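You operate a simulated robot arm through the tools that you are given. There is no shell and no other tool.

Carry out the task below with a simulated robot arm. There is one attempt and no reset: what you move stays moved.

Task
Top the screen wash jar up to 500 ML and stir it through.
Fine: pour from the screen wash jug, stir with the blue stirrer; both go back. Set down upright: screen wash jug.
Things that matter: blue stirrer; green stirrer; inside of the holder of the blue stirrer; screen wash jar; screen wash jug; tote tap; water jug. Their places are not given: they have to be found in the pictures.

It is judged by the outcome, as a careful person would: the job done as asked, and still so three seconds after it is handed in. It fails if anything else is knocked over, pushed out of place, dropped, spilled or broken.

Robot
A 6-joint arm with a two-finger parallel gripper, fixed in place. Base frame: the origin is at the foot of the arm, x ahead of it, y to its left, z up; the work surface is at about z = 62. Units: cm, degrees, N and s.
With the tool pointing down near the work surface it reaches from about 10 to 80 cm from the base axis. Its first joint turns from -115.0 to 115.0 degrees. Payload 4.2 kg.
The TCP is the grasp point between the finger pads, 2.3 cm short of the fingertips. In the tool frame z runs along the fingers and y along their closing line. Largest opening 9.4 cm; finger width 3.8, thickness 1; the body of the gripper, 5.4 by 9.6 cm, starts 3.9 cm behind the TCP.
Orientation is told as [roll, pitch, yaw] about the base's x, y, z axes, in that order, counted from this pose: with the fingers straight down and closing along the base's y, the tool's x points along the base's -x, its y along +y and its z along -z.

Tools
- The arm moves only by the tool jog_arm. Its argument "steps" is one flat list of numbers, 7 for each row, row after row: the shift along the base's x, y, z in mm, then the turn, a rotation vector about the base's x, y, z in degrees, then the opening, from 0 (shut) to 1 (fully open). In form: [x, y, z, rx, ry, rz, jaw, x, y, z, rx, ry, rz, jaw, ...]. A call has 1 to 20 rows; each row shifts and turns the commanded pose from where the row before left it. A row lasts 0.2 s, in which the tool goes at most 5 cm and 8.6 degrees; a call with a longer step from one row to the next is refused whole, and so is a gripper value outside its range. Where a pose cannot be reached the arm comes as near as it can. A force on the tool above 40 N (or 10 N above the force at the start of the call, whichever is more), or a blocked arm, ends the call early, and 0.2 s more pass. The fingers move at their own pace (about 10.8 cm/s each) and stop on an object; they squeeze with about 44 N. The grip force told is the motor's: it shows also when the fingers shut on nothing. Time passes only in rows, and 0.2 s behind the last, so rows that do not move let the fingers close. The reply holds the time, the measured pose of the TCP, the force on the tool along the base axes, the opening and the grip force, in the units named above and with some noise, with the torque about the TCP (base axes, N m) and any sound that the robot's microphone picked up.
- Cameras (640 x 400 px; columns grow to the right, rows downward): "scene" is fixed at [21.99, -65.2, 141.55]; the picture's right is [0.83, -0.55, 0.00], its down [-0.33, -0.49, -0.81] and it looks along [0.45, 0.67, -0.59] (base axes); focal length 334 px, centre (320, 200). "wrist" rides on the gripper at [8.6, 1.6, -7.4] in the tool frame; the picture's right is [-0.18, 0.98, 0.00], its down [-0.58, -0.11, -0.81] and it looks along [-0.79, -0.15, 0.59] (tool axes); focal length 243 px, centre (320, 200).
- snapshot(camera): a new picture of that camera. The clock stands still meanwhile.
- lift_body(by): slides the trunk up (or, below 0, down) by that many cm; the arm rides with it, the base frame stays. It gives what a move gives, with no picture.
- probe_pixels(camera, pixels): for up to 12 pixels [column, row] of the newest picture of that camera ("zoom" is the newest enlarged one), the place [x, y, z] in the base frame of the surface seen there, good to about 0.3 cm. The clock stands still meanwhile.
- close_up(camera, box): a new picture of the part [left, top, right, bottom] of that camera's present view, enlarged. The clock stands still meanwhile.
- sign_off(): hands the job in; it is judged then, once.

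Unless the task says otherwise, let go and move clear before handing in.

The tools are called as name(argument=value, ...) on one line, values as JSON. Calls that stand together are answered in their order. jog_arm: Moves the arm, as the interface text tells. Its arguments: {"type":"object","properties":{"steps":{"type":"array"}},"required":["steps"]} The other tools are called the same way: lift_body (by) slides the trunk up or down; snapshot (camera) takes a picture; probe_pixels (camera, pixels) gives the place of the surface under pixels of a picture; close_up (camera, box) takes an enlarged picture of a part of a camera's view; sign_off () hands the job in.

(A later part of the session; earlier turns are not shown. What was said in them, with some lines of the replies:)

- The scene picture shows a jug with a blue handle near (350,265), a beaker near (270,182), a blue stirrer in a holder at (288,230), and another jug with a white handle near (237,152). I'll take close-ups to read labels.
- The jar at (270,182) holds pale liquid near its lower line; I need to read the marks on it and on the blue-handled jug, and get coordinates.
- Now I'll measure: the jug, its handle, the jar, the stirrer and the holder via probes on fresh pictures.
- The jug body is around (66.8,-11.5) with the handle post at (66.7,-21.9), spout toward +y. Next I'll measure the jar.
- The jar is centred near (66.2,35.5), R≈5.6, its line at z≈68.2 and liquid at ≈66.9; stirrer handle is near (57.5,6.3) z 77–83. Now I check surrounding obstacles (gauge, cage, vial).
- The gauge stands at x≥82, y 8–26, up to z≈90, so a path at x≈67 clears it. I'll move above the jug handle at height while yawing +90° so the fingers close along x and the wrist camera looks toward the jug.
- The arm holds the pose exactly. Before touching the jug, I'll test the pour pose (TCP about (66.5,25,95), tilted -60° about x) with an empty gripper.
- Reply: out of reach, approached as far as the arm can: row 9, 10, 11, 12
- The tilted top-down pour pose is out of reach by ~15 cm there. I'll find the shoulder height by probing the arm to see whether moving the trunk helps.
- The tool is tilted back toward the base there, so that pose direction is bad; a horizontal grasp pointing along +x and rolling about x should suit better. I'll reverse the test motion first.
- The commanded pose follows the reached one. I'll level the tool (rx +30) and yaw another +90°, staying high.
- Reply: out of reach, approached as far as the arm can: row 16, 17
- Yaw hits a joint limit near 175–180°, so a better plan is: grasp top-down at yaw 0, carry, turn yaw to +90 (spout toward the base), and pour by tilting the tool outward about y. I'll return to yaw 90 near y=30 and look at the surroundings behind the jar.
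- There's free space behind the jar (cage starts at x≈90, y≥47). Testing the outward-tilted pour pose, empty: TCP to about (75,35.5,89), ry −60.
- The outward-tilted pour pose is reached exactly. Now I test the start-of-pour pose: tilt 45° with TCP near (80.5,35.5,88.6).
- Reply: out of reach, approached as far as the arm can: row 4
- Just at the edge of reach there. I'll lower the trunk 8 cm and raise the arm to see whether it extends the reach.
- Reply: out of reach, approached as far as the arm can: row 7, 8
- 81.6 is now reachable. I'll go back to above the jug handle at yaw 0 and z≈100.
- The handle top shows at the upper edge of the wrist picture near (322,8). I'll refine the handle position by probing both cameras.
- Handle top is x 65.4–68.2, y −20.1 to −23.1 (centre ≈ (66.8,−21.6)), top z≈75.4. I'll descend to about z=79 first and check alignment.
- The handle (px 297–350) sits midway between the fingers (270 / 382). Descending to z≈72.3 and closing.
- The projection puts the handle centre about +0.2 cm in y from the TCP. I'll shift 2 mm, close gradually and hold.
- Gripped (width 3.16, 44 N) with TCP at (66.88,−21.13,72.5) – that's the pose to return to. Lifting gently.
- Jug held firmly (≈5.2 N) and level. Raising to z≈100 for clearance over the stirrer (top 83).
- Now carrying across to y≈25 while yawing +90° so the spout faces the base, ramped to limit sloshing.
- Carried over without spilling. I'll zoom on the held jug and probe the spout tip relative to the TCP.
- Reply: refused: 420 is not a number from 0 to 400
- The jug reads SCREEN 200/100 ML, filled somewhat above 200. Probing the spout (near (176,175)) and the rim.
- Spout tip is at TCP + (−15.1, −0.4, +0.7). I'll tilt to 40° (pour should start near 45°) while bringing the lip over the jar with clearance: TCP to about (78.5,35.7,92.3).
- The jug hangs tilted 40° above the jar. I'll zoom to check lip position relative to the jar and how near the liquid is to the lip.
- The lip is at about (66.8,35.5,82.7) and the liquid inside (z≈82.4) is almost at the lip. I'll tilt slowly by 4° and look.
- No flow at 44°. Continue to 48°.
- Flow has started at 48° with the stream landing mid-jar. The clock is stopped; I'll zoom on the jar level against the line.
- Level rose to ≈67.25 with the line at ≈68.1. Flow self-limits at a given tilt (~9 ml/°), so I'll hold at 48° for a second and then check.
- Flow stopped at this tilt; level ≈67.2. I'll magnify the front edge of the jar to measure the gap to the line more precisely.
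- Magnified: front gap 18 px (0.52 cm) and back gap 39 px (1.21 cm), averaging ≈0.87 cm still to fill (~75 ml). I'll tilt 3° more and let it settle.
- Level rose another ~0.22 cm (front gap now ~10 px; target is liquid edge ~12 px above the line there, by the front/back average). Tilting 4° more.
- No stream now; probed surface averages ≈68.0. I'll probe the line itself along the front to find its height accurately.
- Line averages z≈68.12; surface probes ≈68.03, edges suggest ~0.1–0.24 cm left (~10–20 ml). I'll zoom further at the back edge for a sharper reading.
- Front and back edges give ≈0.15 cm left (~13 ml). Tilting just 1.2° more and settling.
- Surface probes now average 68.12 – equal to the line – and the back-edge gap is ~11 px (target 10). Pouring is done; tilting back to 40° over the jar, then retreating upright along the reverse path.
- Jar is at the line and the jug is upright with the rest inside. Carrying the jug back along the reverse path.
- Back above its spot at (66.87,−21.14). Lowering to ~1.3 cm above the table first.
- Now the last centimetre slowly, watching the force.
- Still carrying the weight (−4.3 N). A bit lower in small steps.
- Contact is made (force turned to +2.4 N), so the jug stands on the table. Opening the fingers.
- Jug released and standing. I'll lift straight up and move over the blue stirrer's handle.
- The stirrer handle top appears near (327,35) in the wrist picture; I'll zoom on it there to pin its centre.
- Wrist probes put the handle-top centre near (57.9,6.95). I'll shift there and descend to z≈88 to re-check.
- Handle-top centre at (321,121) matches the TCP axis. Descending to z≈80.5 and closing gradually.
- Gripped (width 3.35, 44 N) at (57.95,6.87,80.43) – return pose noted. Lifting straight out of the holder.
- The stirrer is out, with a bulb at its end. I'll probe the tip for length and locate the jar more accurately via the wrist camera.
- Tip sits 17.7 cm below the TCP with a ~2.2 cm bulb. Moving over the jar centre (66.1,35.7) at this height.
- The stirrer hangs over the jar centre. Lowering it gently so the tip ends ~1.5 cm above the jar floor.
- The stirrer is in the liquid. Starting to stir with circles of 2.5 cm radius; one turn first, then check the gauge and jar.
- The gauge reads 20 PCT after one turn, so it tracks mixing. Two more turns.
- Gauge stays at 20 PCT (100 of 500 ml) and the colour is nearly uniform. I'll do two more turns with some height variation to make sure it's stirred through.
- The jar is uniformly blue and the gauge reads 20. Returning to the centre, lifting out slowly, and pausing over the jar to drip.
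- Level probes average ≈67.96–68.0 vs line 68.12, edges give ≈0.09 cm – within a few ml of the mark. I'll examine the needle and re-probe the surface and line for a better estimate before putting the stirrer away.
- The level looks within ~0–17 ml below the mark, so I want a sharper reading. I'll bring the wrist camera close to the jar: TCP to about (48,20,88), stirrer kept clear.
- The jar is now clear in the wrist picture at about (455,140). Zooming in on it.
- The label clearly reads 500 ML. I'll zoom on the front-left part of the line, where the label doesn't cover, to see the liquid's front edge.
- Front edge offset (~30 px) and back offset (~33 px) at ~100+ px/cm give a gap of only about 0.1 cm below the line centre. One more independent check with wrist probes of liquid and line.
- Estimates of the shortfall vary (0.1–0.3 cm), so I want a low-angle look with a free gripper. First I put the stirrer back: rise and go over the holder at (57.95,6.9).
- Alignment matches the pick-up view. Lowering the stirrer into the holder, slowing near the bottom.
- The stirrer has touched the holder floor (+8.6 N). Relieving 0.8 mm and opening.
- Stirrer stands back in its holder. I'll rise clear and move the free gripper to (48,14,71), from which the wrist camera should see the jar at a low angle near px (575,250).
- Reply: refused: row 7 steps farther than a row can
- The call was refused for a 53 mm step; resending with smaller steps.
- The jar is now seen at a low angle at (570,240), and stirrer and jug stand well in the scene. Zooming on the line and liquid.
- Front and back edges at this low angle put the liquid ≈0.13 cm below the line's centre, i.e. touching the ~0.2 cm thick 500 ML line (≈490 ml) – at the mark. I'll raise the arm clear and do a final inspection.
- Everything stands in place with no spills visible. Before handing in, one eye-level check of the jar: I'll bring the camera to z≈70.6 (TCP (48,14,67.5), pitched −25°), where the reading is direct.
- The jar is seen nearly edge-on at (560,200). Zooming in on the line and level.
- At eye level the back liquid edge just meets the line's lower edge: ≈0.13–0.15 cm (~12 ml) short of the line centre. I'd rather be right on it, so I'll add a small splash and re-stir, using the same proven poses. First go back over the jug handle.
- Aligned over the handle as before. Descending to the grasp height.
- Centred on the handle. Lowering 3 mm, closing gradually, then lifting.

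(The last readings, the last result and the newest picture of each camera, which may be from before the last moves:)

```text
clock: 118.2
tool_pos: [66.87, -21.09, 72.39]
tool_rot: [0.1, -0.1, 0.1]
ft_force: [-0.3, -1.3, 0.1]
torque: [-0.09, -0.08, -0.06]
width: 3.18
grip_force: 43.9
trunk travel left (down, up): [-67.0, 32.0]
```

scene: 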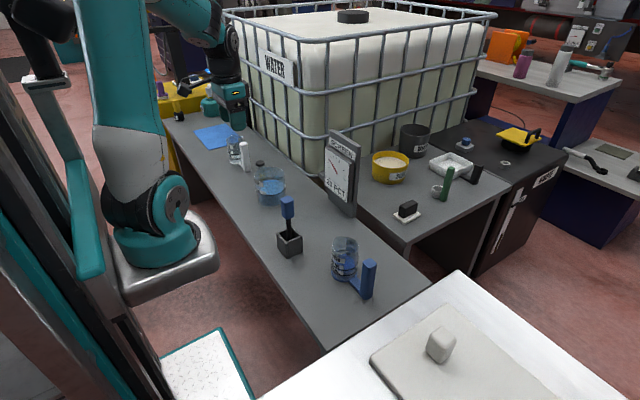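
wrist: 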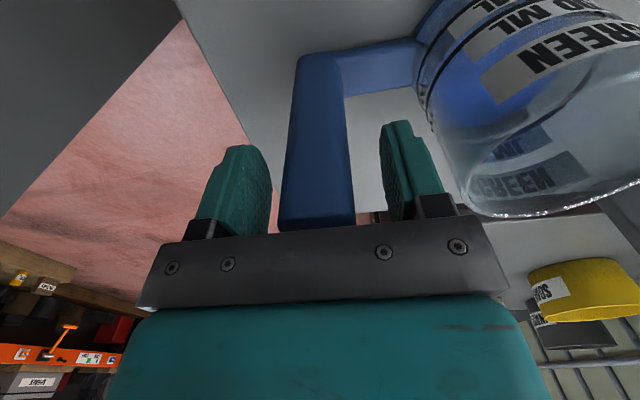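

Gripped again. Lifting to z≈101.

jog_arm(steps=[0, 0, 5, 0, 0, 0, 0, 0, 0, 12, 0, 0, 0, 0, 0, 0, 20, 0, 0, 0, 0, 0, 0, 28, 0, 0, 0, 0, 0, 0, 28, 0, 0, 0, 0, 0, 0, 28, 0, 0, 0, 0, 0, 0, 28, 0, 0, 0, 0, 0, 0, 28, 0, 0, 0, 0, 0, 0, 28, 0, 0, 0, 0, 0, 0, 28, 0, 0, 0, 0, 0, 0, 25, 0, 0, 0, 0, 0, 0, 18, 0, 0, 0, 0, 0, 0, 10, 0, 0, 0, 0, 0, 0, 0, 0, 0, 0, 0])

jog_arm(steps=[0, 8, 0, 0, 0, 4.5, 0, 0, 16, 0, 0, 0, 4.5, 0, 0, 24, 0, 0, 0, 4.5, 0, 0, 26, 0, 0, 0, 4.5, 0, 0, 26, 0, 0, 0, 4.5, 0, 0, 26, 0, 0, 0, 4.5, 0, 0, 26, 0, 0, 0, 4.5, 0, 0, 26, 0, 0, 0, 4.5, 0, 0, 26, 0, 0, 0, 4.5, 0, 0, 26, 0, 0, 0, 4.5, 0, 0, 26, 0, 0, 0, 4.5, 0, 0, 26, 0, 0, 0, 4.5, 0, 0, 26, 0, 0, 0, 4.5, 0, 0, 26, 0, 0, 0, 4.5, 0, 0, 26, 0, 0, 0, 4.5, 0, 0, 26, 0, 0, 0, 4.5, 0, 0, 26, 0, 0, 0, 4.5, 0, 0, 24, 0, 0, 0, 4.5, 0, 0, 16, 0, 0, 0, 4.5, 0, 0, 8, 0, 0, 0, 4.5, 0])

snapshot(camera="wrist")

```text
clock: 121.2
tool_pos: [66.87, -21.0, 101.08]
tool_rot: [0.0, -0.1, 0.1]
ft_force: [0.6, 0.1, -4.6]
torque: [-0.25, -0.01, 0.0]
width: 3.17
grip_force: 43.8
trunk travel left (down, up): [-67.0, 32.0]
```

```text
clock: 125.4
tool_pos: [66.71, 25.06, 101.17]
tool_rot: [0.0, -0.2, 90.1]
ft_force: [-0.4, -0.8, -4.1]
torque: [-0.02, -0.26, 0.01]
width: 3.15
grip_force: 43.4
trunk travel left (down, up): [-67.0, 32.0]
```

```text
taken
```

wrist: 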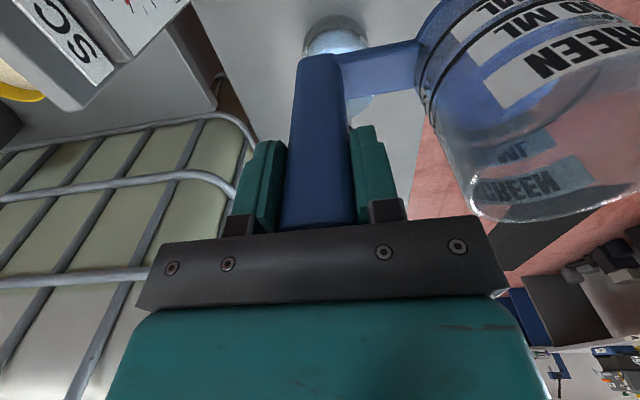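

Carried over steadily. Tilting to 40° over the jar and on to 55° (just short of the previous end tilt 56.2°).

jog_arm(steps=[11.8, 10.6, -9, 0, -4, 0, 0, 11.8, 10.6, -9, 0, -4, 0, 0, 11.8, 10.6, -9, 0, -4, 0, 0, 11.8, 10.6, -9, 0, -4, 0, 0, 11.8, 10.6, -9, 0, -4, 0, 0, 11.8, 10.6, -9, 0, -4, 0, 0, 11.8, 10.6, -9, 0, -4, 0, 0, 11.8, 10.6, -9, 0, -4, 0, 0, 11.8, 10.6, -9, 0, -4, 0, 0, 11.8, 10.6, -9, 0, -4, 0, 0, -1, 0, 0, 0, -2, 0, 0, -1, 0, 0, 0, -2, 0, 0, -1, 0, 0, 0, -2, 0, 0, -1, 0, 0, 0, -2, 0, 0, -1.2, 0, 0, 0, -2, 0, 0, -1.2, 0, 0, 0, -2, 0, 0, -1.2, 0, 0, 0, -2, 0, 0, -0.8, 0, 0, 0, -1, 0, 0, 0, 0, 0, 0, 0, 0, 0])

close_up(camera="scene", box=[245, 125, 315, 210])

close_up(camera="scene", box=[266, 174, 282, 184])

```text
clock: 129.4
tool_pos: [77.84, 35.47, 92.14]
tool_rot: [-54.9, 0.0, 90.1]
ft_force: [-0.7, -0.2, -4.8]
torque: [-0.03, 0.04, -0.04]
width: 3.17
grip_force: 44.5
trunk travel left (down, up): [-67.0, 32.0]
```

```text
4.71 times, centred on (280, 168) of scene
```

zoom: 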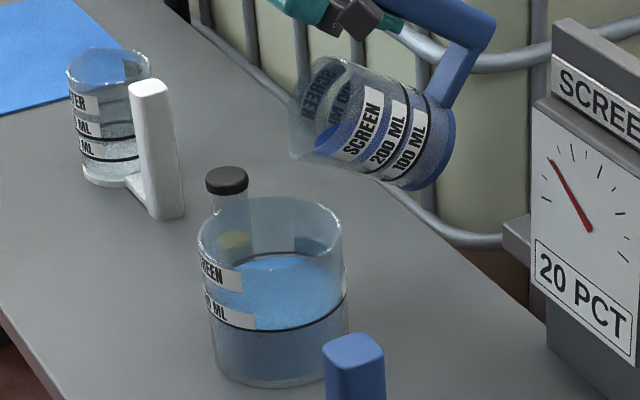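

```text
16.00 times, centred on (274, 179) of scene
```

zoom: 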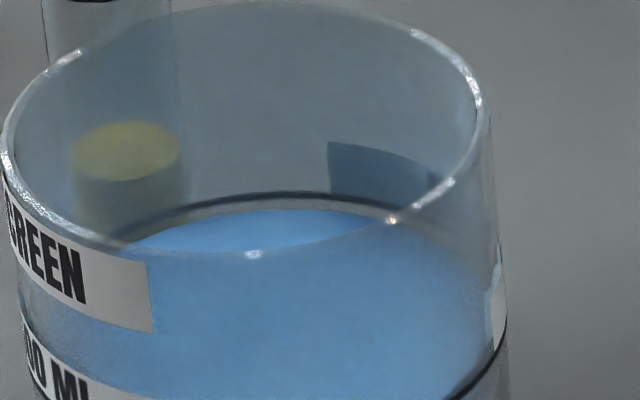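

No flow yet at 55°. Tilting to ≈57.5° for roughly 13 ml.

jog_arm(steps=[-1, 0, 0, 0, -0.9, 0, 0, -1, 0, 0, 0, -0.9, 0, 0, -1, 0, 0, 0, -0.8, 0, 0, 0, 0, 0, 0, 0, 0, 0, 0, 0, 0, 0, 0, 0, 0, 0, 0, 0, 0, 0, 0, 0, 0, 0, 0, 0, 0, 0, 0, 0, 0, 0, 0, 0, 0, 0])

close_up(camera="scene", box=[245, 125, 315, 210])

close_up(camera="scene", box=[266, 174, 282, 184])

close_up(camera="scene", box=[266, 188, 282, 198])

probe_pixels(camera="zoom", pixels=[[320, 30], [320, 100], [250, 80], [250, 130], [320, 170], [400, 100], [400, 150], [450, 100], [230, 50], [350, 130], [330, 120], [370, 120]])

```text
clock: 131.2
tool_pos: [77.36, 35.52, 92.08]
tool_rot: [-57.7, 0.1, 90.3]
ft_force: [-0.5, -0.3, -4.3]
torque: [-0.01, 0.03, 0.01]
width: 3.17
grip_force: 44.5
trunk travel left (down, up): [-67.0, 32.0]
```

```text
4.71 times, centred on (280, 168) of scene
```

zoom: 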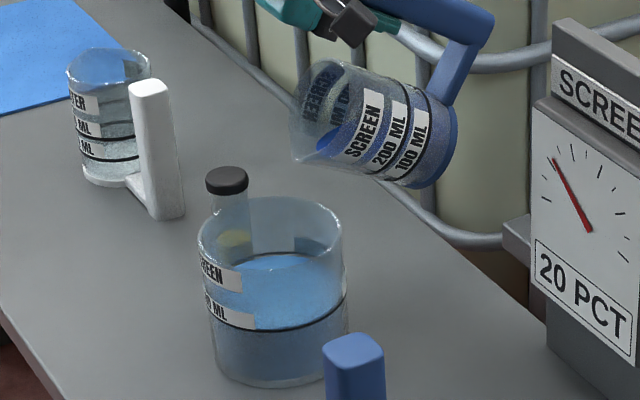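

```text
16.00 times, centred on (274, 179) of scene
```

zoom: 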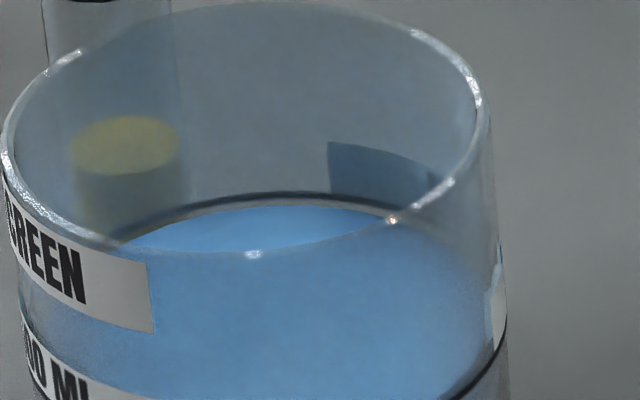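

```text
16.00 times, centred on (274, 193) of scene
```

zoom: 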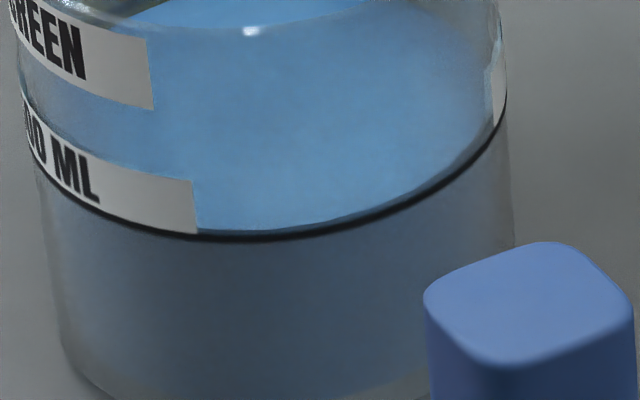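

```text
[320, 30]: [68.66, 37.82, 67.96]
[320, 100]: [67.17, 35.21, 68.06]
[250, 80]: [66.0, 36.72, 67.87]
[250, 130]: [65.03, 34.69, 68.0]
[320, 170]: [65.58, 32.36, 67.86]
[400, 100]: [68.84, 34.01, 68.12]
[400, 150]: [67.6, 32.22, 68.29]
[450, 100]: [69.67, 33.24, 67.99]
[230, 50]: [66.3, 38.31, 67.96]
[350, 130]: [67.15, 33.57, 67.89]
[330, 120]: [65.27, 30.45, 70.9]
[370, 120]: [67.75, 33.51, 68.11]
```

Level is up ~0.09 cm (probes ≈68.01, back gap ~11 px vs 10 target). A last 0.6° for ~6 ml.

jog_arm(steps=[-0.5, 0, 0, 0, -0.6, 0, 0, 0, 0, 0, 0, 0, 0, 0, 0, 0, 0, 0, 0, 0, 0, 0, 0, 0, 0, 0, 0, 0, 0, 0, 0, 0, 0, 0, 0, 0, 0, 0, 0, 0, 0, 0])

close_up(camera="scene", box=[266, 174, 282, 184])

close_up(camera="scene", box=[266, 188, 282, 198])

probe_pixels(camera="zoom", pixels=[[320, 30], [320, 100], [250, 80], [250, 130], [320, 170], [400, 100], [400, 150], [450, 100], [230, 50], [350, 130], [300, 60], [370, 120]])

```text
clock: 132.6
tool_pos: [77.46, 35.5, 92.14]
tool_rot: [-58.1, 0.1, 90.1]
ft_force: [0.0, -0.4, -4.1]
torque: [-0.04, 0.1, -0.03]
width: 3.19
grip_force: 44.2
trunk travel left (down, up): [-67.0, 32.0]
```

```text
16.00 times, centred on (274, 179) of scene
```

zoom: 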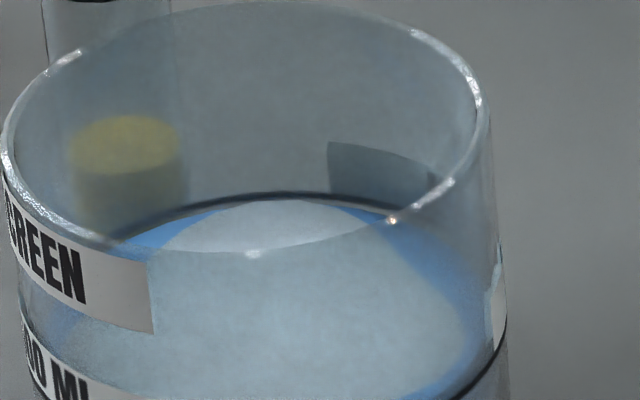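

```text
16.00 times, centred on (274, 193) of scene
```

zoom: 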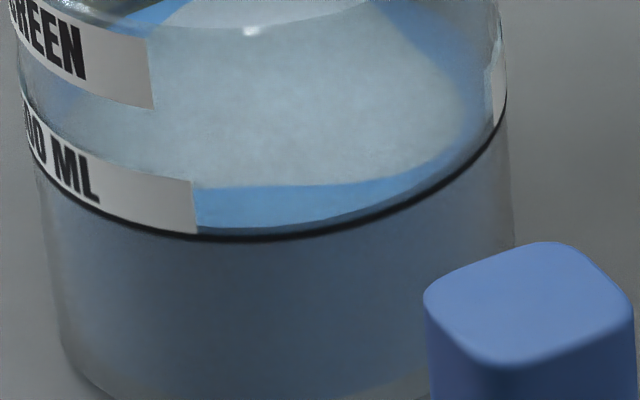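

```text
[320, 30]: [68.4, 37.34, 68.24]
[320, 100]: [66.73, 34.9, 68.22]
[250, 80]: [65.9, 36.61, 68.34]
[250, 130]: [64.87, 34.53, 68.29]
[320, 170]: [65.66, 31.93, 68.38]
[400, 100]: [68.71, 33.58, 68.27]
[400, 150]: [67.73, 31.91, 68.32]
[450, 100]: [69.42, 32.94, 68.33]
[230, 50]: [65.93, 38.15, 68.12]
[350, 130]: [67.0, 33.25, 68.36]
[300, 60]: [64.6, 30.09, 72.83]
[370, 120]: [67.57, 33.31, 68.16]
```

The surface shows an unmixed patch again (which reads a bit high); allowing for that, the level is right on the line. Tilting back and retreating with the jug along the same path.

jog_arm(steps=[2, 0, 1, 0, 4, 0, 0, 2, 0, 1, 0, 4, 0, 0, 2, 0, 1, 0, 4, 0, 0, 2, 0, 1, 0, 4, 0, 0, 0, 0, 1, 0, 2, 0, 0, -6, -5, 7, 0, 4, 0, 0, -12, -10.7, 9, 0, 4, 0, 0, -12, -10.7, 9, 0, 4, 0, 0, -12, -10.7, 9, 0, 4, 0, 0, -12, -10.7, 9, 0, 4, 0, 0, -12, -10.7, 9, 0, 4, 0, 0, -12, -10.7, 9, 0, 4, 0, 0, -12, -10.7, 9, 0, 4, 0, 0, -12, -10.7, 9, 0, 4, 0, 0, -12, -10.7, 5, 0, 4.1, 0, 0, 0, 0, 0, 0, 0, 0, 0])

snapshot(camera="scene")

close_up(camera="scene", box=[266, 174, 282, 184])

```text
clock: 136.0
tool_pos: [66.65, 25.58, 101.16]
tool_rot: [0.0, -0.1, 90.2]
ft_force: [-0.2, -0.2, -4.8]
torque: [-0.01, -0.26, -0.01]
width: 3.18
grip_force: 43.6
trunk travel left (down, up): [-67.0, 32.0]
```

```text
taken
```

scene: 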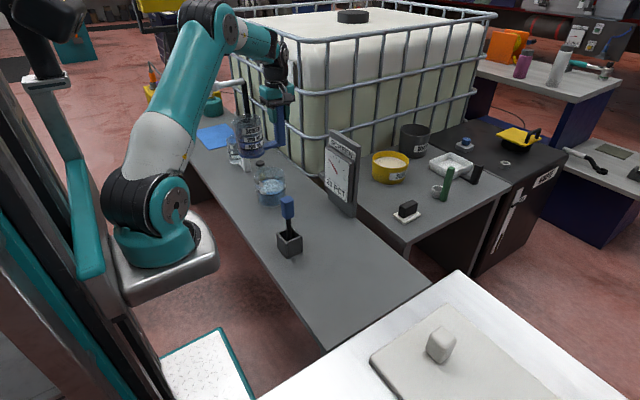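

```text
16.00 times, centred on (274, 179) of scene
```

zoom: 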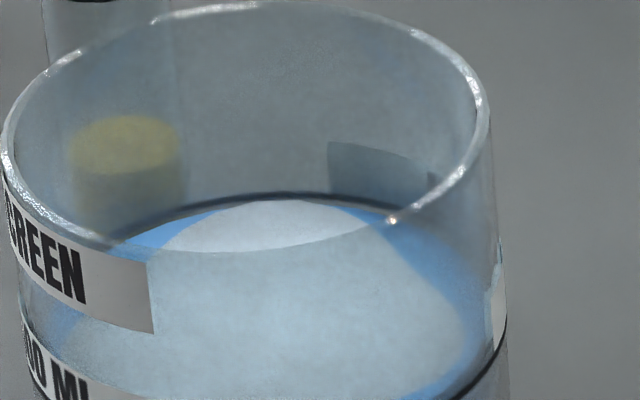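

Jug upright again, jar at the line. Returning the jug to its spot.

jog_arm(steps=[0.1, -8, 0, 0, 0, -4.5, 0, 0.1, -16, 0, 0, 0, -4.5, 0, 0.1, -24, 0, 0, 0, -4.5, 0, 0.1, -26.5, 0, 0, 0, -4.5, 0, 0.1, -26.5, 0, 0, 0, -4.5, 0, 0.1, -26.5, 0, 0, 0, -4.5, 0, 0.1, -26.5, 0, 0, 0, -4.5, 0, 0.1, -26.5, 0, 0, 0, -4.5, 0, 0.1, -26.5, 0, 0, 0, -4.5, 0, 0.1, -26.5, 0, 0, 0, -4.5, 0, 0.1, -26.5, 0, 0, 0, -4.5, 0, 0.1, -26.5, 0, 0, 0, -4.5, 0, 0.1, -26.5, 0, 0, 0, -4.5, 0, 0.1, -26.5, 0, 0, 0, -4.5, 0, 0.1, -26.5, 0, 0, 0, -4.5, 0, 0.1, -26.5, 0, 0, 0, -4.5, 0, 0.1, -26.5, 0, 0, 0, -4.5, 0, 0.1, -24, 0, 0, 0, -4.5, 0, 0.1, -16, 0, 0, 0, -4.5, 0, 0.1, -8, 0, 0, 0, -4.5, 0])

jog_arm(steps=[0, 0, -12, 0, 0, 0, 0, 0, 0, -24, 0, 0, 0, 0, 0, 0, -28, 0, 0, 0, 0, 0, 0, -28, 0, 0, 0, 0, 0, 0, -28, 0, 0, 0, 0, 0, 0, -28, 0, 0, 0, 0, 0, 0, -28, 0, 0, 0, 0, 0, 0, -28, 0, 0, 0, 0, 0, 0, -28, 0, 0, 0, 0, 0, 0, -24, 0, 0, 0, 0, 0, 0, -12, 0, 0, 0, 0, 0, 0, -5, 0, 0, 0, 0, 0, 0, 0, 0, 0, 0, 0])

```text
clock: 140.2
tool_pos: [67.1, -21.35, 100.82]
tool_rot: [-0.1, -0.1, 0.0]
ft_force: [0.5, 0.5, -4.2]
torque: [-0.24, 0.02, 0.02]
width: 3.19
grip_force: 43.9
trunk travel left (down, up): [-67.0, 32.0]
```

```text
clock: 143.0
tool_pos: [66.92, -21.31, 73.67]
tool_rot: [-0.1, 0.0, 0.1]
ft_force: [0.7, -0.4, -5.0]
torque: [-0.25, 0.01, -0.01]
width: 3.18
grip_force: 43.6
trunk travel left (down, up): [-67.0, 32.0]
```

About 0.2 cm off in y; correcting and lowering the last centimetre slowly.

jog_arm(steps=[-0.5, 1.8, -3, 0, 0, 0, 0, 0, 0, -3, 0, 0, 0, 0, 0, 0, -2, 0, 0, 0, 0, 0, 0, -1.5, 0, 0, 0, 0, 0, 0, -1, 0, 0, 0, 0, 0, 0, -0.7, 0, 0, 0, 0, 0, 0, 0, 0, 0, 0, 0])

jog_arm(steps=[0, 0, -0.7, 0, 0, 0, 0, 0, 0, -0.5, 0, 0, 0, 0, 0, 0, 0, 0, 0, 0, 0])

```text
clock: 144.6
tool_pos: [66.9, -20.99, 72.64]
tool_rot: [0.0, -0.1, 0.1]
ft_force: [-0.3, 0.0, -3.7]
torque: [-0.25, -0.02, 0.0]
width: 3.17
grip_force: 43.7
trunk travel left (down, up): [-67.0, 32.0]
```

```text
clock: 145.4
tool_pos: [67.01, -21.06, 72.48]
tool_rot: [-0.2, 0.0, 0.1]
ft_force: [-1.5, -0.4, -0.6]
torque: [0.2, 0.08, 0.13]
width: 3.15
grip_force: 43.6
trunk travel left (down, up): [-67.0, 32.0]
```

Weight has transferred to the table. A touch lower and release.

jog_arm(steps=[0, 0, -0.4, 0, 0, 0, 0, 0, 0, 0, 0, 0, 0, 0, 0, 0, 0.3, 0, 0, 0, 0.36, 0, 0, 0, 0, 0, 0, 0.42, 0, 0, 0, 0, 0, 0, 0.52, 0, 0, 0, 0, 0, 0, 0.6, 0, 0, 0, 0, 0, 0, 0.6])

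close_up(camera="scene", box=[310, 190, 420, 310])

snapshot(camera="wrist")

```text
clock: 147.0
tool_pos: [66.95, -21.05, 72.51]
tool_rot: [-0.1, -0.1, 0.2]
ft_force: [0.1, -1.1, 0.3]
torque: [0.0, 0.02, 0.0]
width: 5.63
grip_force: 0.0
trunk travel left (down, up): [-67.0, 32.0]
```

```text
3.33 times, centred on (365, 250) of scene
```

zoom: 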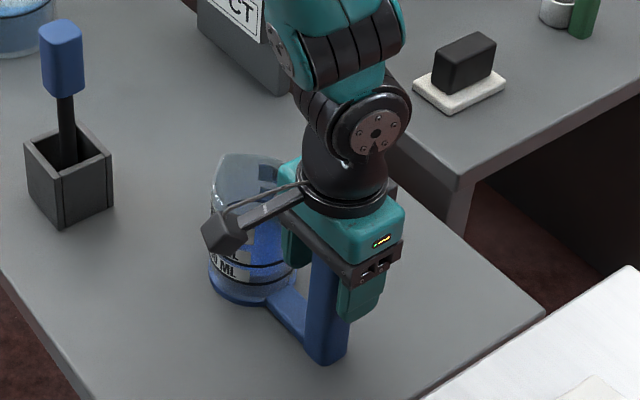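

```text
taken
```

wrist: 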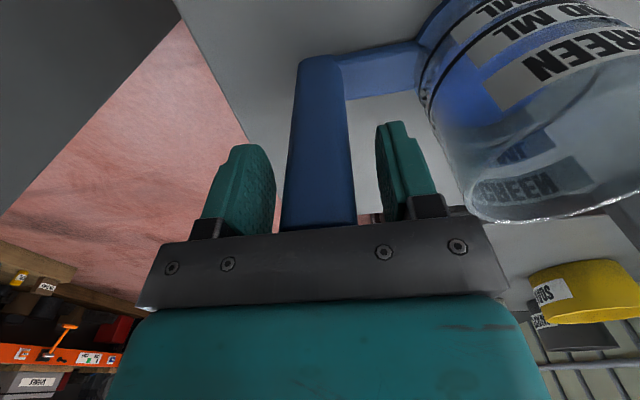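

Jug set down upright. Lifting off and going back over the stirrer handle.

jog_arm(steps=[0, 0, 15, 0, 0, 0, 0.6, 0, 0, 30, 0, 0, 0, 0.6, 0, 0, 35, 0, 0, 0, 0.6, 0, 0, 40, 0, 0, 0, 0.6, 0, 0, 40, 0, 0, 0, 0.6, 0, 0, 40, 0, 0, 0, 0.6, 0, 0, 40, 0, 0, 0, 0.6, 0, 0, 35, 0, 0, 0, 0.6, -10, 30, 0, 0, 0, 0, 0.6, -14, 42, 0, 0, 0, 0, 0.6, -14, 42, 0, 0, 0, 0, 0.6, -14, 42, 0, 0, 0, 0, 0.6, -14, 42, 0, 0, 0, 0, 0.6, -13, 41, 0, 0, 0, 0, 0.6, -11, 41, 0, 0, 0, 0, 0.6, 0, 0, -40, 0, 0, 0, 0.6, 0, 0, -45, 0, 0, 0, 0.6, 0, 0, -35, 0, 0, 0, 0.6, 0, 0, 0, 0, 0, 0, 0.6])

snapshot(camera="wrist")

```text
clock: 151.0
tool_pos: [58.1, 6.88, 88.1]
tool_rot: [-0.1, -0.2, 0.1]
ft_force: [-0.1, 0.2, -0.4]
torque: [-0.02, 0.04, -0.01]
width: 5.63
grip_force: 0.2
trunk travel left (down, up): [-67.0, 32.0]
```

```text
taken
```

wrist: 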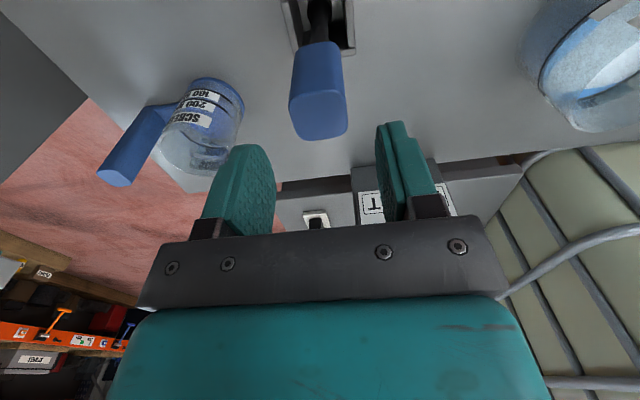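

Aligned with the stirrer handle. Descend to z≈80.5 and grip.

jog_arm(steps=[-1, 0, -22, 0, 0, 0, 0.6, 0, 0, -22, 0, 0, 0, 0.6, 0, 0, -18, 0, 0, 0, 0.6, 0, 0, -14, 0, 0, 0, 0.6, 0, 0, 0, 0, 0, 0, 0.5, 0, 0, 0, 0, 0, 0, 0.42, 0, 0, 0, 0, 0, 0, 0.37, 0, 0, 0, 0, 0, 0, 0.0, 0, 0, 0, 0, 0, 0, 0.0])

```text
clock: 153.0
tool_pos: [57.93, 7.0, 80.44]
tool_rot: [-0.1, -0.1, 0.1]
ft_force: [-0.2, 0.6, 0.8]
torque: [-0.03, -0.02, -0.01]
width: 3.34
grip_force: 43.9
trunk travel left (down, up): [-67.0, 32.0]
```

Gripped again. Lifting out and carrying over the jar centre.

jog_arm(steps=[0, 0, 10, 0, 0, 0, 0, 0, 0, 20, 0, 0, 0, 0, 0, 0, 25, 0, 0, 0, 0, 0, 0, 25, 0, 0, 0, 0, 0, 0, 25, 0, 0, 0, 0, 0, 0, 25, 0, 0, 0, 0, 0, 0, 25, 0, 0, 0, 0, 0, 0, 20, 0, 0, 0, 0, 0, 0, 10, 0, 0, 0, 0, 0, 0, 0, 0, 0, 0, 0])

jog_arm(steps=[3, 10, 0, 0, 0, 0, 0, 6, 20, 0, 0, 0, 0, 0, 7.5, 26, 0, 0, 0, 0, 0, 7.5, 27, 0, 0, 0, 0, 0, 7.5, 27, 0, 0, 0, 0, 0, 7.5, 27, 0, 0, 0, 0, 0, 7.5, 27, 0, 0, 0, 0, 0, 7.5, 27, 0, 0, 0, 0, 0, 7.5, 27, 0, 0, 0, 0, 0, 7.5, 27, 0, 0, 0, 0, 0, 7, 24, 0, 0, 0, 0, 0, 5.5, 18, 0, 0, 0, 0, 0, 0, 0, 0, 0, 0, 0, 0])

snapshot(camera="wrist")

close_up(camera="scene", box=[230, 110, 330, 220])

```text
clock: 155.2
tool_pos: [57.79, 6.87, 98.87]
tool_rot: [-0.1, -0.1, 0.0]
ft_force: [0.0, -0.2, -1.3]
torque: [0.0, 0.01, 0.02]
width: 3.35
grip_force: 43.8
trunk travel left (down, up): [-67.0, 32.0]
```

```text
clock: 158.0
tool_pos: [65.88, 35.72, 98.7]
tool_rot: [0.0, -0.2, 0.1]
ft_force: [1.5, 0.6, -0.9]
torque: [-0.02, 0.0, -0.03]
width: 3.37
grip_force: 44.0
trunk travel left (down, up): [-67.0, 32.0]
```

```text
taken
```

wrist: 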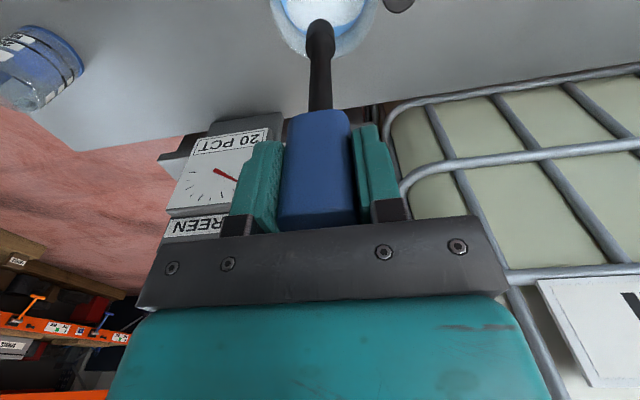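

```text
3.64 times, centred on (280, 165) of scene
```

zoom: 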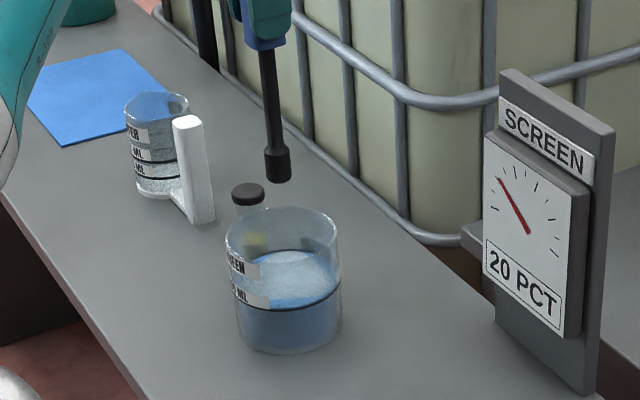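

Same alignment over the jar as before. Lowering into the liquid.

jog_arm(steps=[1, 0, -15, 0, 0, 0, 0, 0, 0, -22, 0, 0, 0, 0, 0, 0, -22, 0, 0, 0, 0, 0, 0, -20, 0, 0, 0, 0, 0, 0, -18, 0, 0, 0, 0, 0, 0, -16, 0, 0, 0, 0, 0, 0, -14, 0, 0, 0, 0, 0, 0, -14, 0, 0, 0, 0, 0, 0, -12, 0, 0, 0, 0, 0, 0, -9, 0, 0, 0, 0, 0, 0, -6, 0, 0, 0, 0, 0, 0, -2, 0, 0, 0, 0, 0, 0, 0, 0, 0, 0, 0])

jog_arm(steps=[12.5, 0, 0, 0, 0, 0, 0, 12.5, 0, 0, 0, 0, 0, 0, -4.77, 14.69, 0, 0, 0, 0, 0, -12.5, 9.08, 0, 0, 0, 0, 0, -15.45, 0, 0, 0, 0, 0, 0, -12.5, -9.08, 0, 0, 0, 0, 0, -4.77, -14.69, 0, 0, 0, 0, 0, 4.77, -14.69, 0, 0, 0, 0, 0, 12.5, -9.08, 0, 0, 0, 0, 0, 15.45, 0, 0, 0, 0, 0, 0, 12.5, 9.08, 0, 0, 0, 0, 0, 4.77, 14.69, 0, 0, 0, 0, 0])

close_up(camera="scene", box=[240, 130, 370, 220])

```text
clock: 160.8
tool_pos: [66.18, 35.69, 81.83]
tool_rot: [0.0, 0.0, 0.1]
ft_force: [0.1, 0.0, -0.6]
torque: [0.0, 0.0, 0.01]
width: 3.35
grip_force: 44.4
trunk travel left (down, up): [-67.0, 32.0]
```

```text
clock: 163.4
tool_pos: [68.66, 35.63, 81.92]
tool_rot: [-0.1, -0.1, 0.0]
ft_force: [0.4, 0.7, -1.0]
torque: [0.01, 0.04, 0.0]
width: 3.37
grip_force: 43.8
trunk travel left (down, up): [-67.0, 32.0]
```

```text
4.44 times, centred on (305, 175) of scene
```

zoom: 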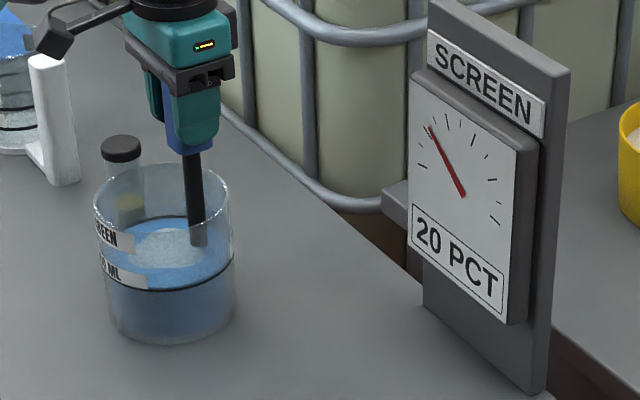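

The pale patch is shrinking; continuing with two more turns per call until uniform.

jog_arm(steps=[-4.77, 14.69, 0, 0, 0, 0, 0, -12.5, 9.08, 0, 0, 0, 0, 0, -15.45, 0, 0, 0, 0, 0, 0, -12.5, -9.08, 0, 0, 0, 0, 0, -4.77, -14.69, 0, 0, 0, 0, 0, 4.77, -14.69, 0, 0, 0, 0, 0, 12.5, -9.08, 0, 0, 0, 0, 0, 15.45, 0, 0, 0, 0, 0, 0, 12.5, 9.08, 0, 0, 0, 0, 0, 4.77, 14.69, 0, 0, 0, 0, 0, -4.77, 14.69, 0, 0, 0, 0, 0, -12.5, 9.08, 0, 0, 0, 0, 0, -15.45, 0, 0, 0, 0, 0, 0, -12.5, -9.08, 0, 0, 0, 0, 0, -4.77, -14.69, 0, 0, 0, 0, 0, 4.77, -14.69, 0, 0, 0, 0, 0, 12.5, -9.08, 0, 0, 0, 0, 0, 15.45, 0, 0, 0, 0, 0, 0, 12.5, 9.08, 0, 0, 0, 0, 0, 4.77, 14.69, 0, 0, 0, 0, 0])

jog_arm(steps=[-4.77, 14.69, 2, 0, 0, 0, 0, -12.5, 9.08, 2, 0, 0, 0, 0, -15.45, 0, 2, 0, 0, 0, 0, -12.5, -9.08, 2, 0, 0, 0, 0, -4.77, -14.69, 2, 0, 0, 0, 0, 4.77, -14.69, -2, 0, 0, 0, 0, 12.5, -9.08, -2, 0, 0, 0, 0, 15.45, 0, -2, 0, 0, 0, 0, 12.5, 9.08, -2, 0, 0, 0, 0, 4.77, 14.69, -2, 0, 0, 0, 0, -4.77, 14.69, 0, 0, 0, 0, 0, -12.5, 9.08, 0, 0, 0, 0, 0, -15.45, 0, 0, 0, 0, 0, 0, -12.5, -9.08, 0, 0, 0, 0, 0, -4.77, -14.69, 0, 0, 0, 0, 0, 4.77, -14.69, 0, 0, 0, 0, 0, 12.5, -9.08, 0, 0, 0, 0, 0, 15.45, 0, 0, 0, 0, 0, 0, 12.5, 9.08, 0, 0, 0, 0, 0, 4.77, 14.69, 0, 0, 0, 0, 0])

close_up(camera="scene", box=[240, 130, 370, 220])

snapshot(camera="wrist")

```text
clock: 167.6
tool_pos: [68.66, 35.72, 81.99]
tool_rot: [-0.1, -0.1, 0.2]
ft_force: [0.0, -1.0, -0.7]
torque: [-0.02, -0.01, -0.01]
width: 3.35
grip_force: 44.0
trunk travel left (down, up): [-67.0, 32.0]
```

```text
clock: 171.8
tool_pos: [68.61, 35.57, 81.92]
tool_rot: [-0.1, -0.1, 0.1]
ft_force: [-0.2, 0.8, -1.6]
torque: [-0.03, 0.02, -0.02]
width: 3.35
grip_force: 44.4
trunk travel left (down, up): [-67.0, 32.0]
```

```text
4.44 times, centred on (305, 175) of scene
```

zoom: 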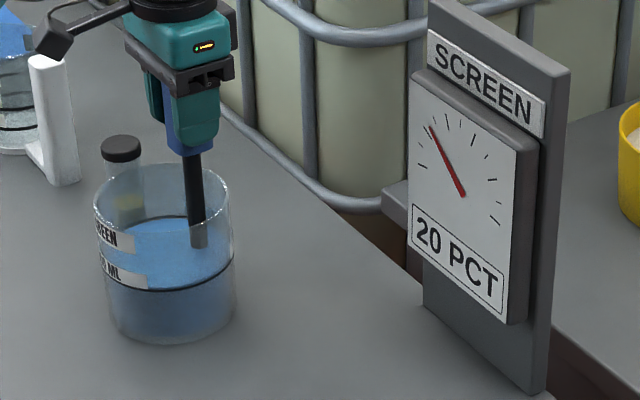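

```text
taken
```

wrist: 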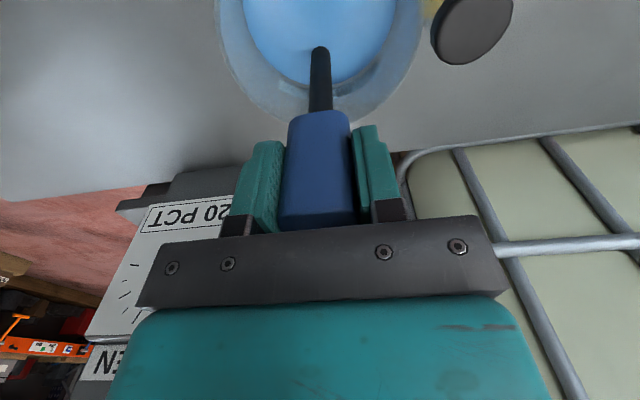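

Uniform blue again. Returning to the centre, lifting out slowly with a drip pause, and checking the level.

jog_arm(steps=[-12.5, 0, 0, 0, 0, 0, 0, -12.5, 0, 0, 0, 0, 0, 0, 0, 0, 6, 0, 0, 0, 0, 0, 0, 12, 0, 0, 0, 0, 0, 0, 15, 0, 0, 0, 0, 0, 0, 17, 0, 0, 0, 0, 0, 0, 18, 0, 0, 0, 0, 0, 0, 20, 0, 0, 0, 0, 0, 0, 22, 0, 0, 0, 0, 0, 0, 22, 0, 0, 0, 0, 0, 0, 18, 0, 0, 0, 0, 0, 0, 13, 0, 0, 0, 0, 0, 0, 7, 0, 0, 0, 0, 0, 0, 0, 0, 0, 0, 0, 0, 0, 0, 0, 0, 0, 0, 0, 0, 0, 0, 0, 0, 0, 0, 0, 0, 0, 0, 0, 0])

close_up(camera="scene", box=[266, 174, 282, 184])

close_up(camera="scene", box=[266, 188, 282, 198])

probe_pixels(camera="zoom", pixels=[[320, 30], [320, 100], [250, 80], [250, 130], [320, 170], [400, 100], [400, 150], [450, 100], [230, 50], [350, 130], [340, 150], [370, 120]])

```text
clock: 175.4
tool_pos: [66.03, 35.75, 98.92]
tool_rot: [-0.1, -0.1, 0.1]
ft_force: [-1.0, 0.0, -1.3]
torque: [-0.03, 0.01, 0.0]
width: 3.35
grip_force: 43.8
trunk travel left (down, up): [-67.0, 32.0]
```

```text
16.00 times, centred on (274, 179) of scene
```

zoom: 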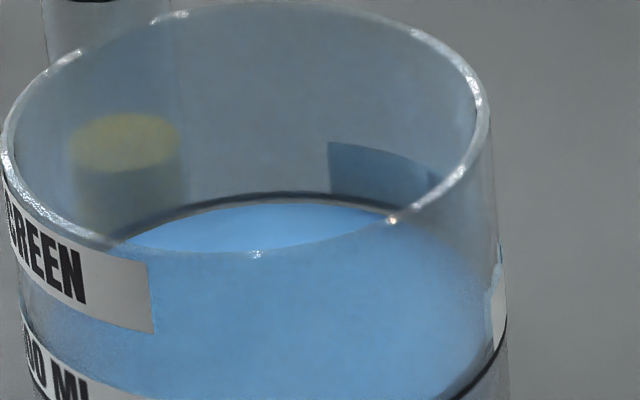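

```text
16.00 times, centred on (274, 193) of scene
```

zoom: 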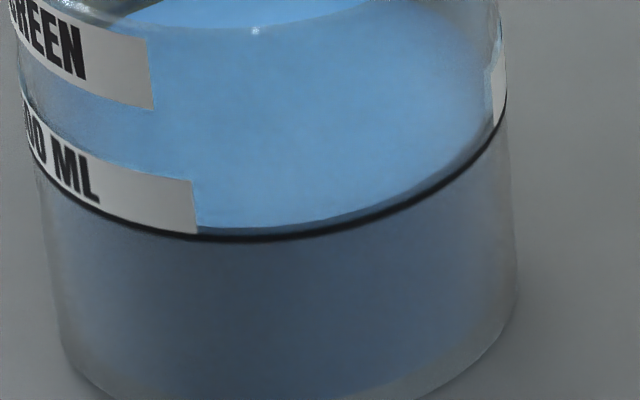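

```text
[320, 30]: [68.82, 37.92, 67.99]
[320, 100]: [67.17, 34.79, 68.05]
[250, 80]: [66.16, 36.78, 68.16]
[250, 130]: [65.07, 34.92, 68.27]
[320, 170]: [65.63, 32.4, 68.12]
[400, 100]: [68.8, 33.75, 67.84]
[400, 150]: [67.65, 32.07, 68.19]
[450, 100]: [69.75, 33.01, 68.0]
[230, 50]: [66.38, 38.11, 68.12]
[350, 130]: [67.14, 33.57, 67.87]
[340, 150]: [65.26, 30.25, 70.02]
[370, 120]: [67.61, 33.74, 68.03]
```

Level now averages ≈68.06 vs the line's 68.12, back gap ~10 px (exactly the on-line value). Returning the stirrer over its holder.

jog_arm(steps=[-3, -10, 0, 0, 0, 0, 0, -6, -20, 0, 0, 0, 0, 0, -7.5, -26, 0, 0, 0, 0, 0, -7.5, -27, 0, 0, 0, 0, 0, -7.5, -27, 0, 0, 0, 0, 0, -7.5, -27, 0, 0, 0, 0, 0, -7.5, -27, 0, 0, 0, 0, 0, -7.5, -27, 0, 0, 0, 0, 0, -7.5, -27, 0, 0, 0, 0, 0, -7.5, -27, 0, 0, 0, 0, 0, -7, -25, 0, 0, 0, 0, 0, -5, -18, 0, 0, 0, 0, 0, 0, 0, 0, 0, 0, 0, 0])

snapshot(camera="wrist")

close_up(camera="scene", box=[250, 170, 330, 270])

```text
clock: 178.2
tool_pos: [58.12, 6.84, 98.81]
tool_rot: [0.0, -0.1, 0.1]
ft_force: [-0.4, -0.4, -0.7]
torque: [0.01, 0.04, -0.03]
width: 3.35
grip_force: 44.4
trunk travel left (down, up): [-67.0, 32.0]
```

```text
taken
```

wrist: 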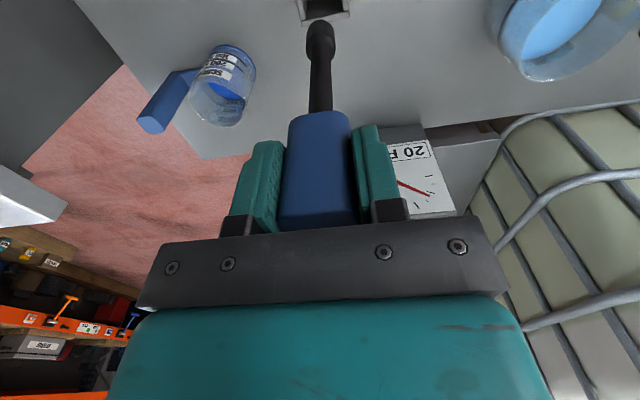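

```text
4.00 times, centred on (290, 220) of scene
```

zoom: 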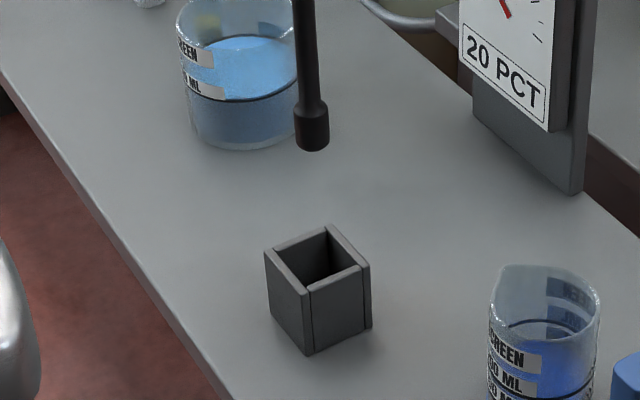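

Slightly +x of the original; shifting −2 mm and lowering into the holder.

jog_arm(steps=[-2, 0.5, -15, 0, 0, 0, 0, 0, 0, -22, 0, 0, 0, 0, 0, 0, -24, 0, 0, 0, 0, 0, 0, -24, 0, 0, 0, 0, 0, 0, -22, 0, 0, 0, 0, 0, 0, -20, 0, 0, 0, 0, 0, 0, -18, 0, 0, 0, 0, 0, 0, -15, 0, 0, 0, 0, 0, 0, -9, 0, 0, 0, 0, 0, 0, -6, 0, 0, 0, 0, 0, 0, -2, 0, 0, 0, 0, 0, 0, 0, 0, 0, 0, 0])

jog_arm(steps=[0, 0, -3, 0, 0, 0, 0, 0, 0, -1.5, 0, 0, 0, 0, 0, 0, 0, 0, 0, 0, 0])

```text
clock: 180.8
tool_pos: [57.69, 6.94, 81.19]
tool_rot: [-0.1, 0.0, 0.1]
ft_force: [-0.2, -0.4, -0.4]
torque: [0.0, 0.05, -0.01]
width: 3.32
grip_force: 44.0
trunk travel left (down, up): [-67.0, 32.0]
```

```text
clock: 181.6
tool_pos: [57.77, 6.92, 80.72]
tool_rot: [-0.1, -0.1, 0.1]
ft_force: [0.2, -0.1, -1.2]
torque: [-0.01, 0.02, -0.01]
width: 3.32
grip_force: 43.6
trunk travel left (down, up): [-67.0, 32.0]
```

Not yet on the floor; small steps further.

jog_arm(steps=[0, 0, -1, 0, 0, 0, 0, 0, 0, -0.8, 0, 0, 0, 0, 0, 0, 0, 0, 0, 0, 0])

```text
clock: 182.4
tool_pos: [57.88, 6.93, 80.55]
tool_rot: [-0.1, 0.0, 0.1]
ft_force: [-0.3, -0.5, -1.2]
torque: [0.05, -0.01, -0.01]
width: 3.34
grip_force: 43.7
trunk travel left (down, up): [-67.0, 32.0]
```

jog_arm(steps=[0, 0, -0.8, 0, 0, 0, 0, 0, 0, -0.7, 0, 0, 0, 0, 0, 0, 0, 0, 0, 0, 0])

```text
clock: 183.2
tool_pos: [57.71, 6.86, 80.39]
tool_rot: [0.0, -0.2, 0.1]
ft_force: [-4.0, -0.5, 19.4]
torque: [-0.07, 0.47, -0.05]
width: 3.35
grip_force: 44.1
trunk travel left (down, up): [-67.0, 32.0]
```

On the floor now (19 N, a bit too firm). Backing off ~1.2 mm and releasing.

jog_arm(steps=[0, 0, 0.7, 0, 0, 0, 0, 0, 0, 0.4, 0, 0, 0, 0, 0, 0, 0, 0, 0, 0, 0])

```text
clock: 184.0
tool_pos: [57.87, 6.77, 80.49]
tool_rot: [-0.2, -0.1, 0.0]
ft_force: [-1.1, 1.8, 3.5]
torque: [0.27, 0.04, 0.02]
width: 3.35
grip_force: 43.5
trunk travel left (down, up): [-67.0, 32.0]
```

jog_arm(steps=[0, 0, 0, 0, 0, 0, 0.38, 0, 0, 0, 0, 0, 0, 0.44, 0, 0, 0, 0, 0, 0, 0.52, 0, 0, 0, 0, 0, 0, 0.6, 0, 0, 0, 0, 0, 0, 0.6])

snapshot(camera="wrist")

close_up(camera="scene", box=[250, 170, 330, 270])

```text
clock: 185.2
tool_pos: [57.86, 6.88, 80.51]
tool_rot: [-0.1, -0.1, 0.1]
ft_force: [-0.3, -0.4, 0.5]
torque: [0.0, 0.03, 0.02]
width: 5.65
grip_force: 0.0
trunk travel left (down, up): [-67.0, 32.0]
```

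```text
taken
```

wrist: 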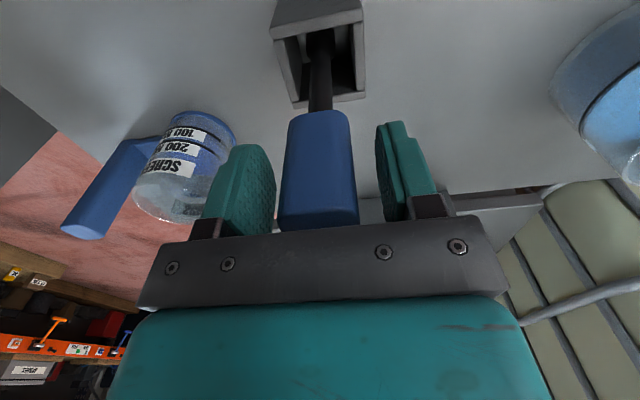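

```text
4.00 times, centred on (290, 220) of scene
```

zoom: 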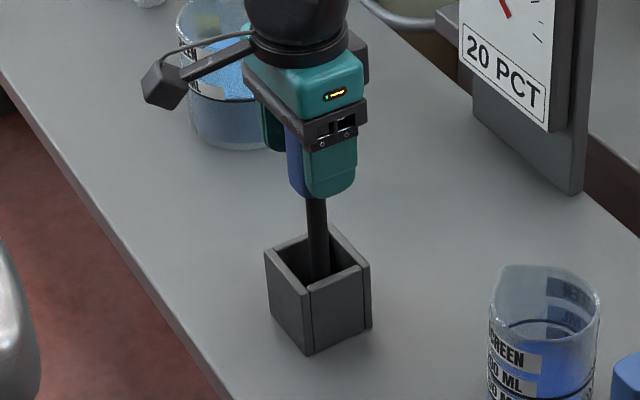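

The stirrer stands in the holder, fingers open. Raising the arm clear and doing a final inspection.

jog_arm(steps=[0, 0, 10, 0, 0, 0, 0.6, 0, 0, 25, 0, 0, 0, 0.6, 0, 0, 40, 0, 0, 0, 0.6, 0, 0, 45, 0, 0, 0, 0.6, 0, 0, 45, 0, 0, 0, 0.6, 0, 0, 45, 0, 0, 0, 0.6, 0, 0, 45, 0, 0, 0, 0.6, -30, 0, 20, 0, 0, 0, 0.6, -40, 0, 0, 0, 0, 0, 0.6, -30, 0, 0, 0, 0, 0, 0.6, 0, 0, 0, 0, 0, 0, 0.6, 0, 0, 0, 0, 0, 0, 0.6])

snapshot(camera="scene")

close_up(camera="scene", box=[260, 190, 400, 310])

close_up(camera="scene", box=[220, 130, 320, 210])

close_up(camera="scene", box=[310, 120, 500, 240])

```text
clock: 187.8
tool_pos: [47.81, 6.99, 107.98]
tool_rot: [-0.1, -0.2, 0.1]
ft_force: [0.0, -0.1, 0.9]
torque: [-0.02, 0.03, -0.01]
width: 5.65
grip_force: 0.0
trunk travel left (down, up): [-67.0, 32.0]
```

```text
taken
```

scene: 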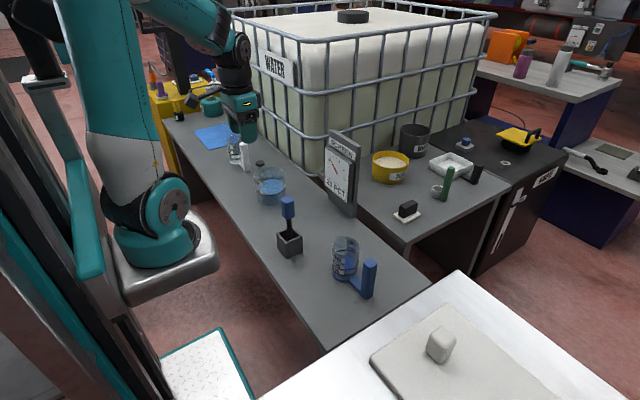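

```text
3.33 times, centred on (330, 250) of scene
```

zoom: 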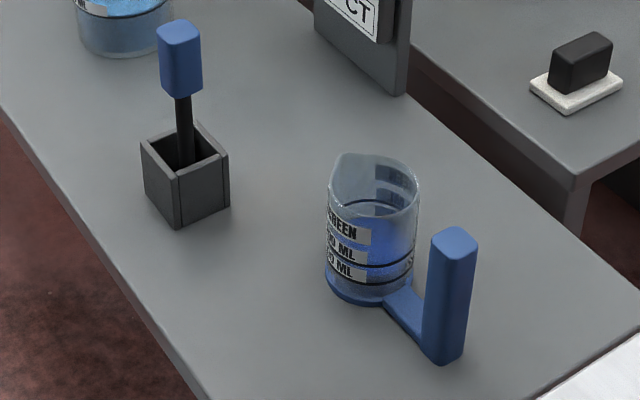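

```text
5.00 times, centred on (270, 170) of scene
```

zoom: 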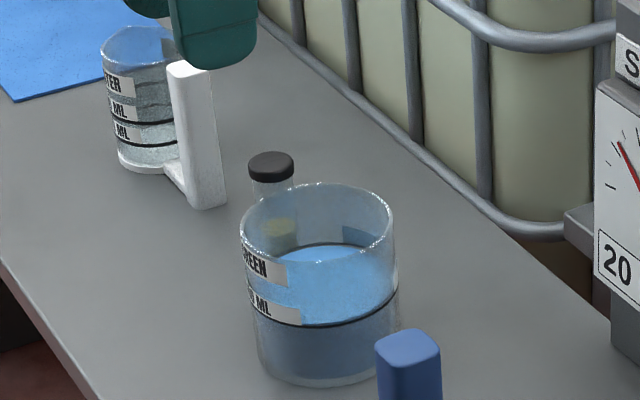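

```text
3.33 times, centred on (405, 180) of scene
```

zoom: 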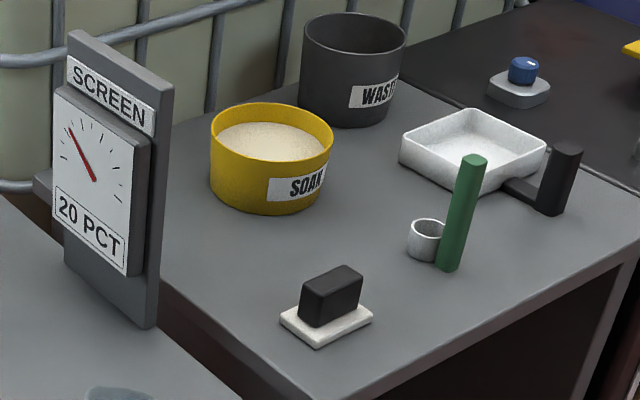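

The final pictures show the jar mixed and level with the 500 ML line (270,185) and the gauge at 20 PCT. The jug stands upright in its place (350,265), the blue stirrer is back in its holder (288,235), nothing else has moved, and the gripper is empty and clear. Handing in.

sign_off()

```text
The job is handed in.
```

The screen wash jar is topped up to the 500 ML line and stirred through, and I've handed the job in.

- **Level:** the surface measures within about 0.1 cm of the line, so within roughly 5–10 ml of 500. The first pour left it about 12 ml short, so I added a small second pour and stirred again.
- **Mixing:** the jar is an even blue, and the gauge reads 20 PCT.
- **Put back:** the screen wash jug stands upright in its original place, within about half a centimetre. The blue stirrer is back in its holder.
- **Surroundings:** the final pictures show no spills, and nothing else looks moved or knocked over. The gripper is empty and clear of the bench.
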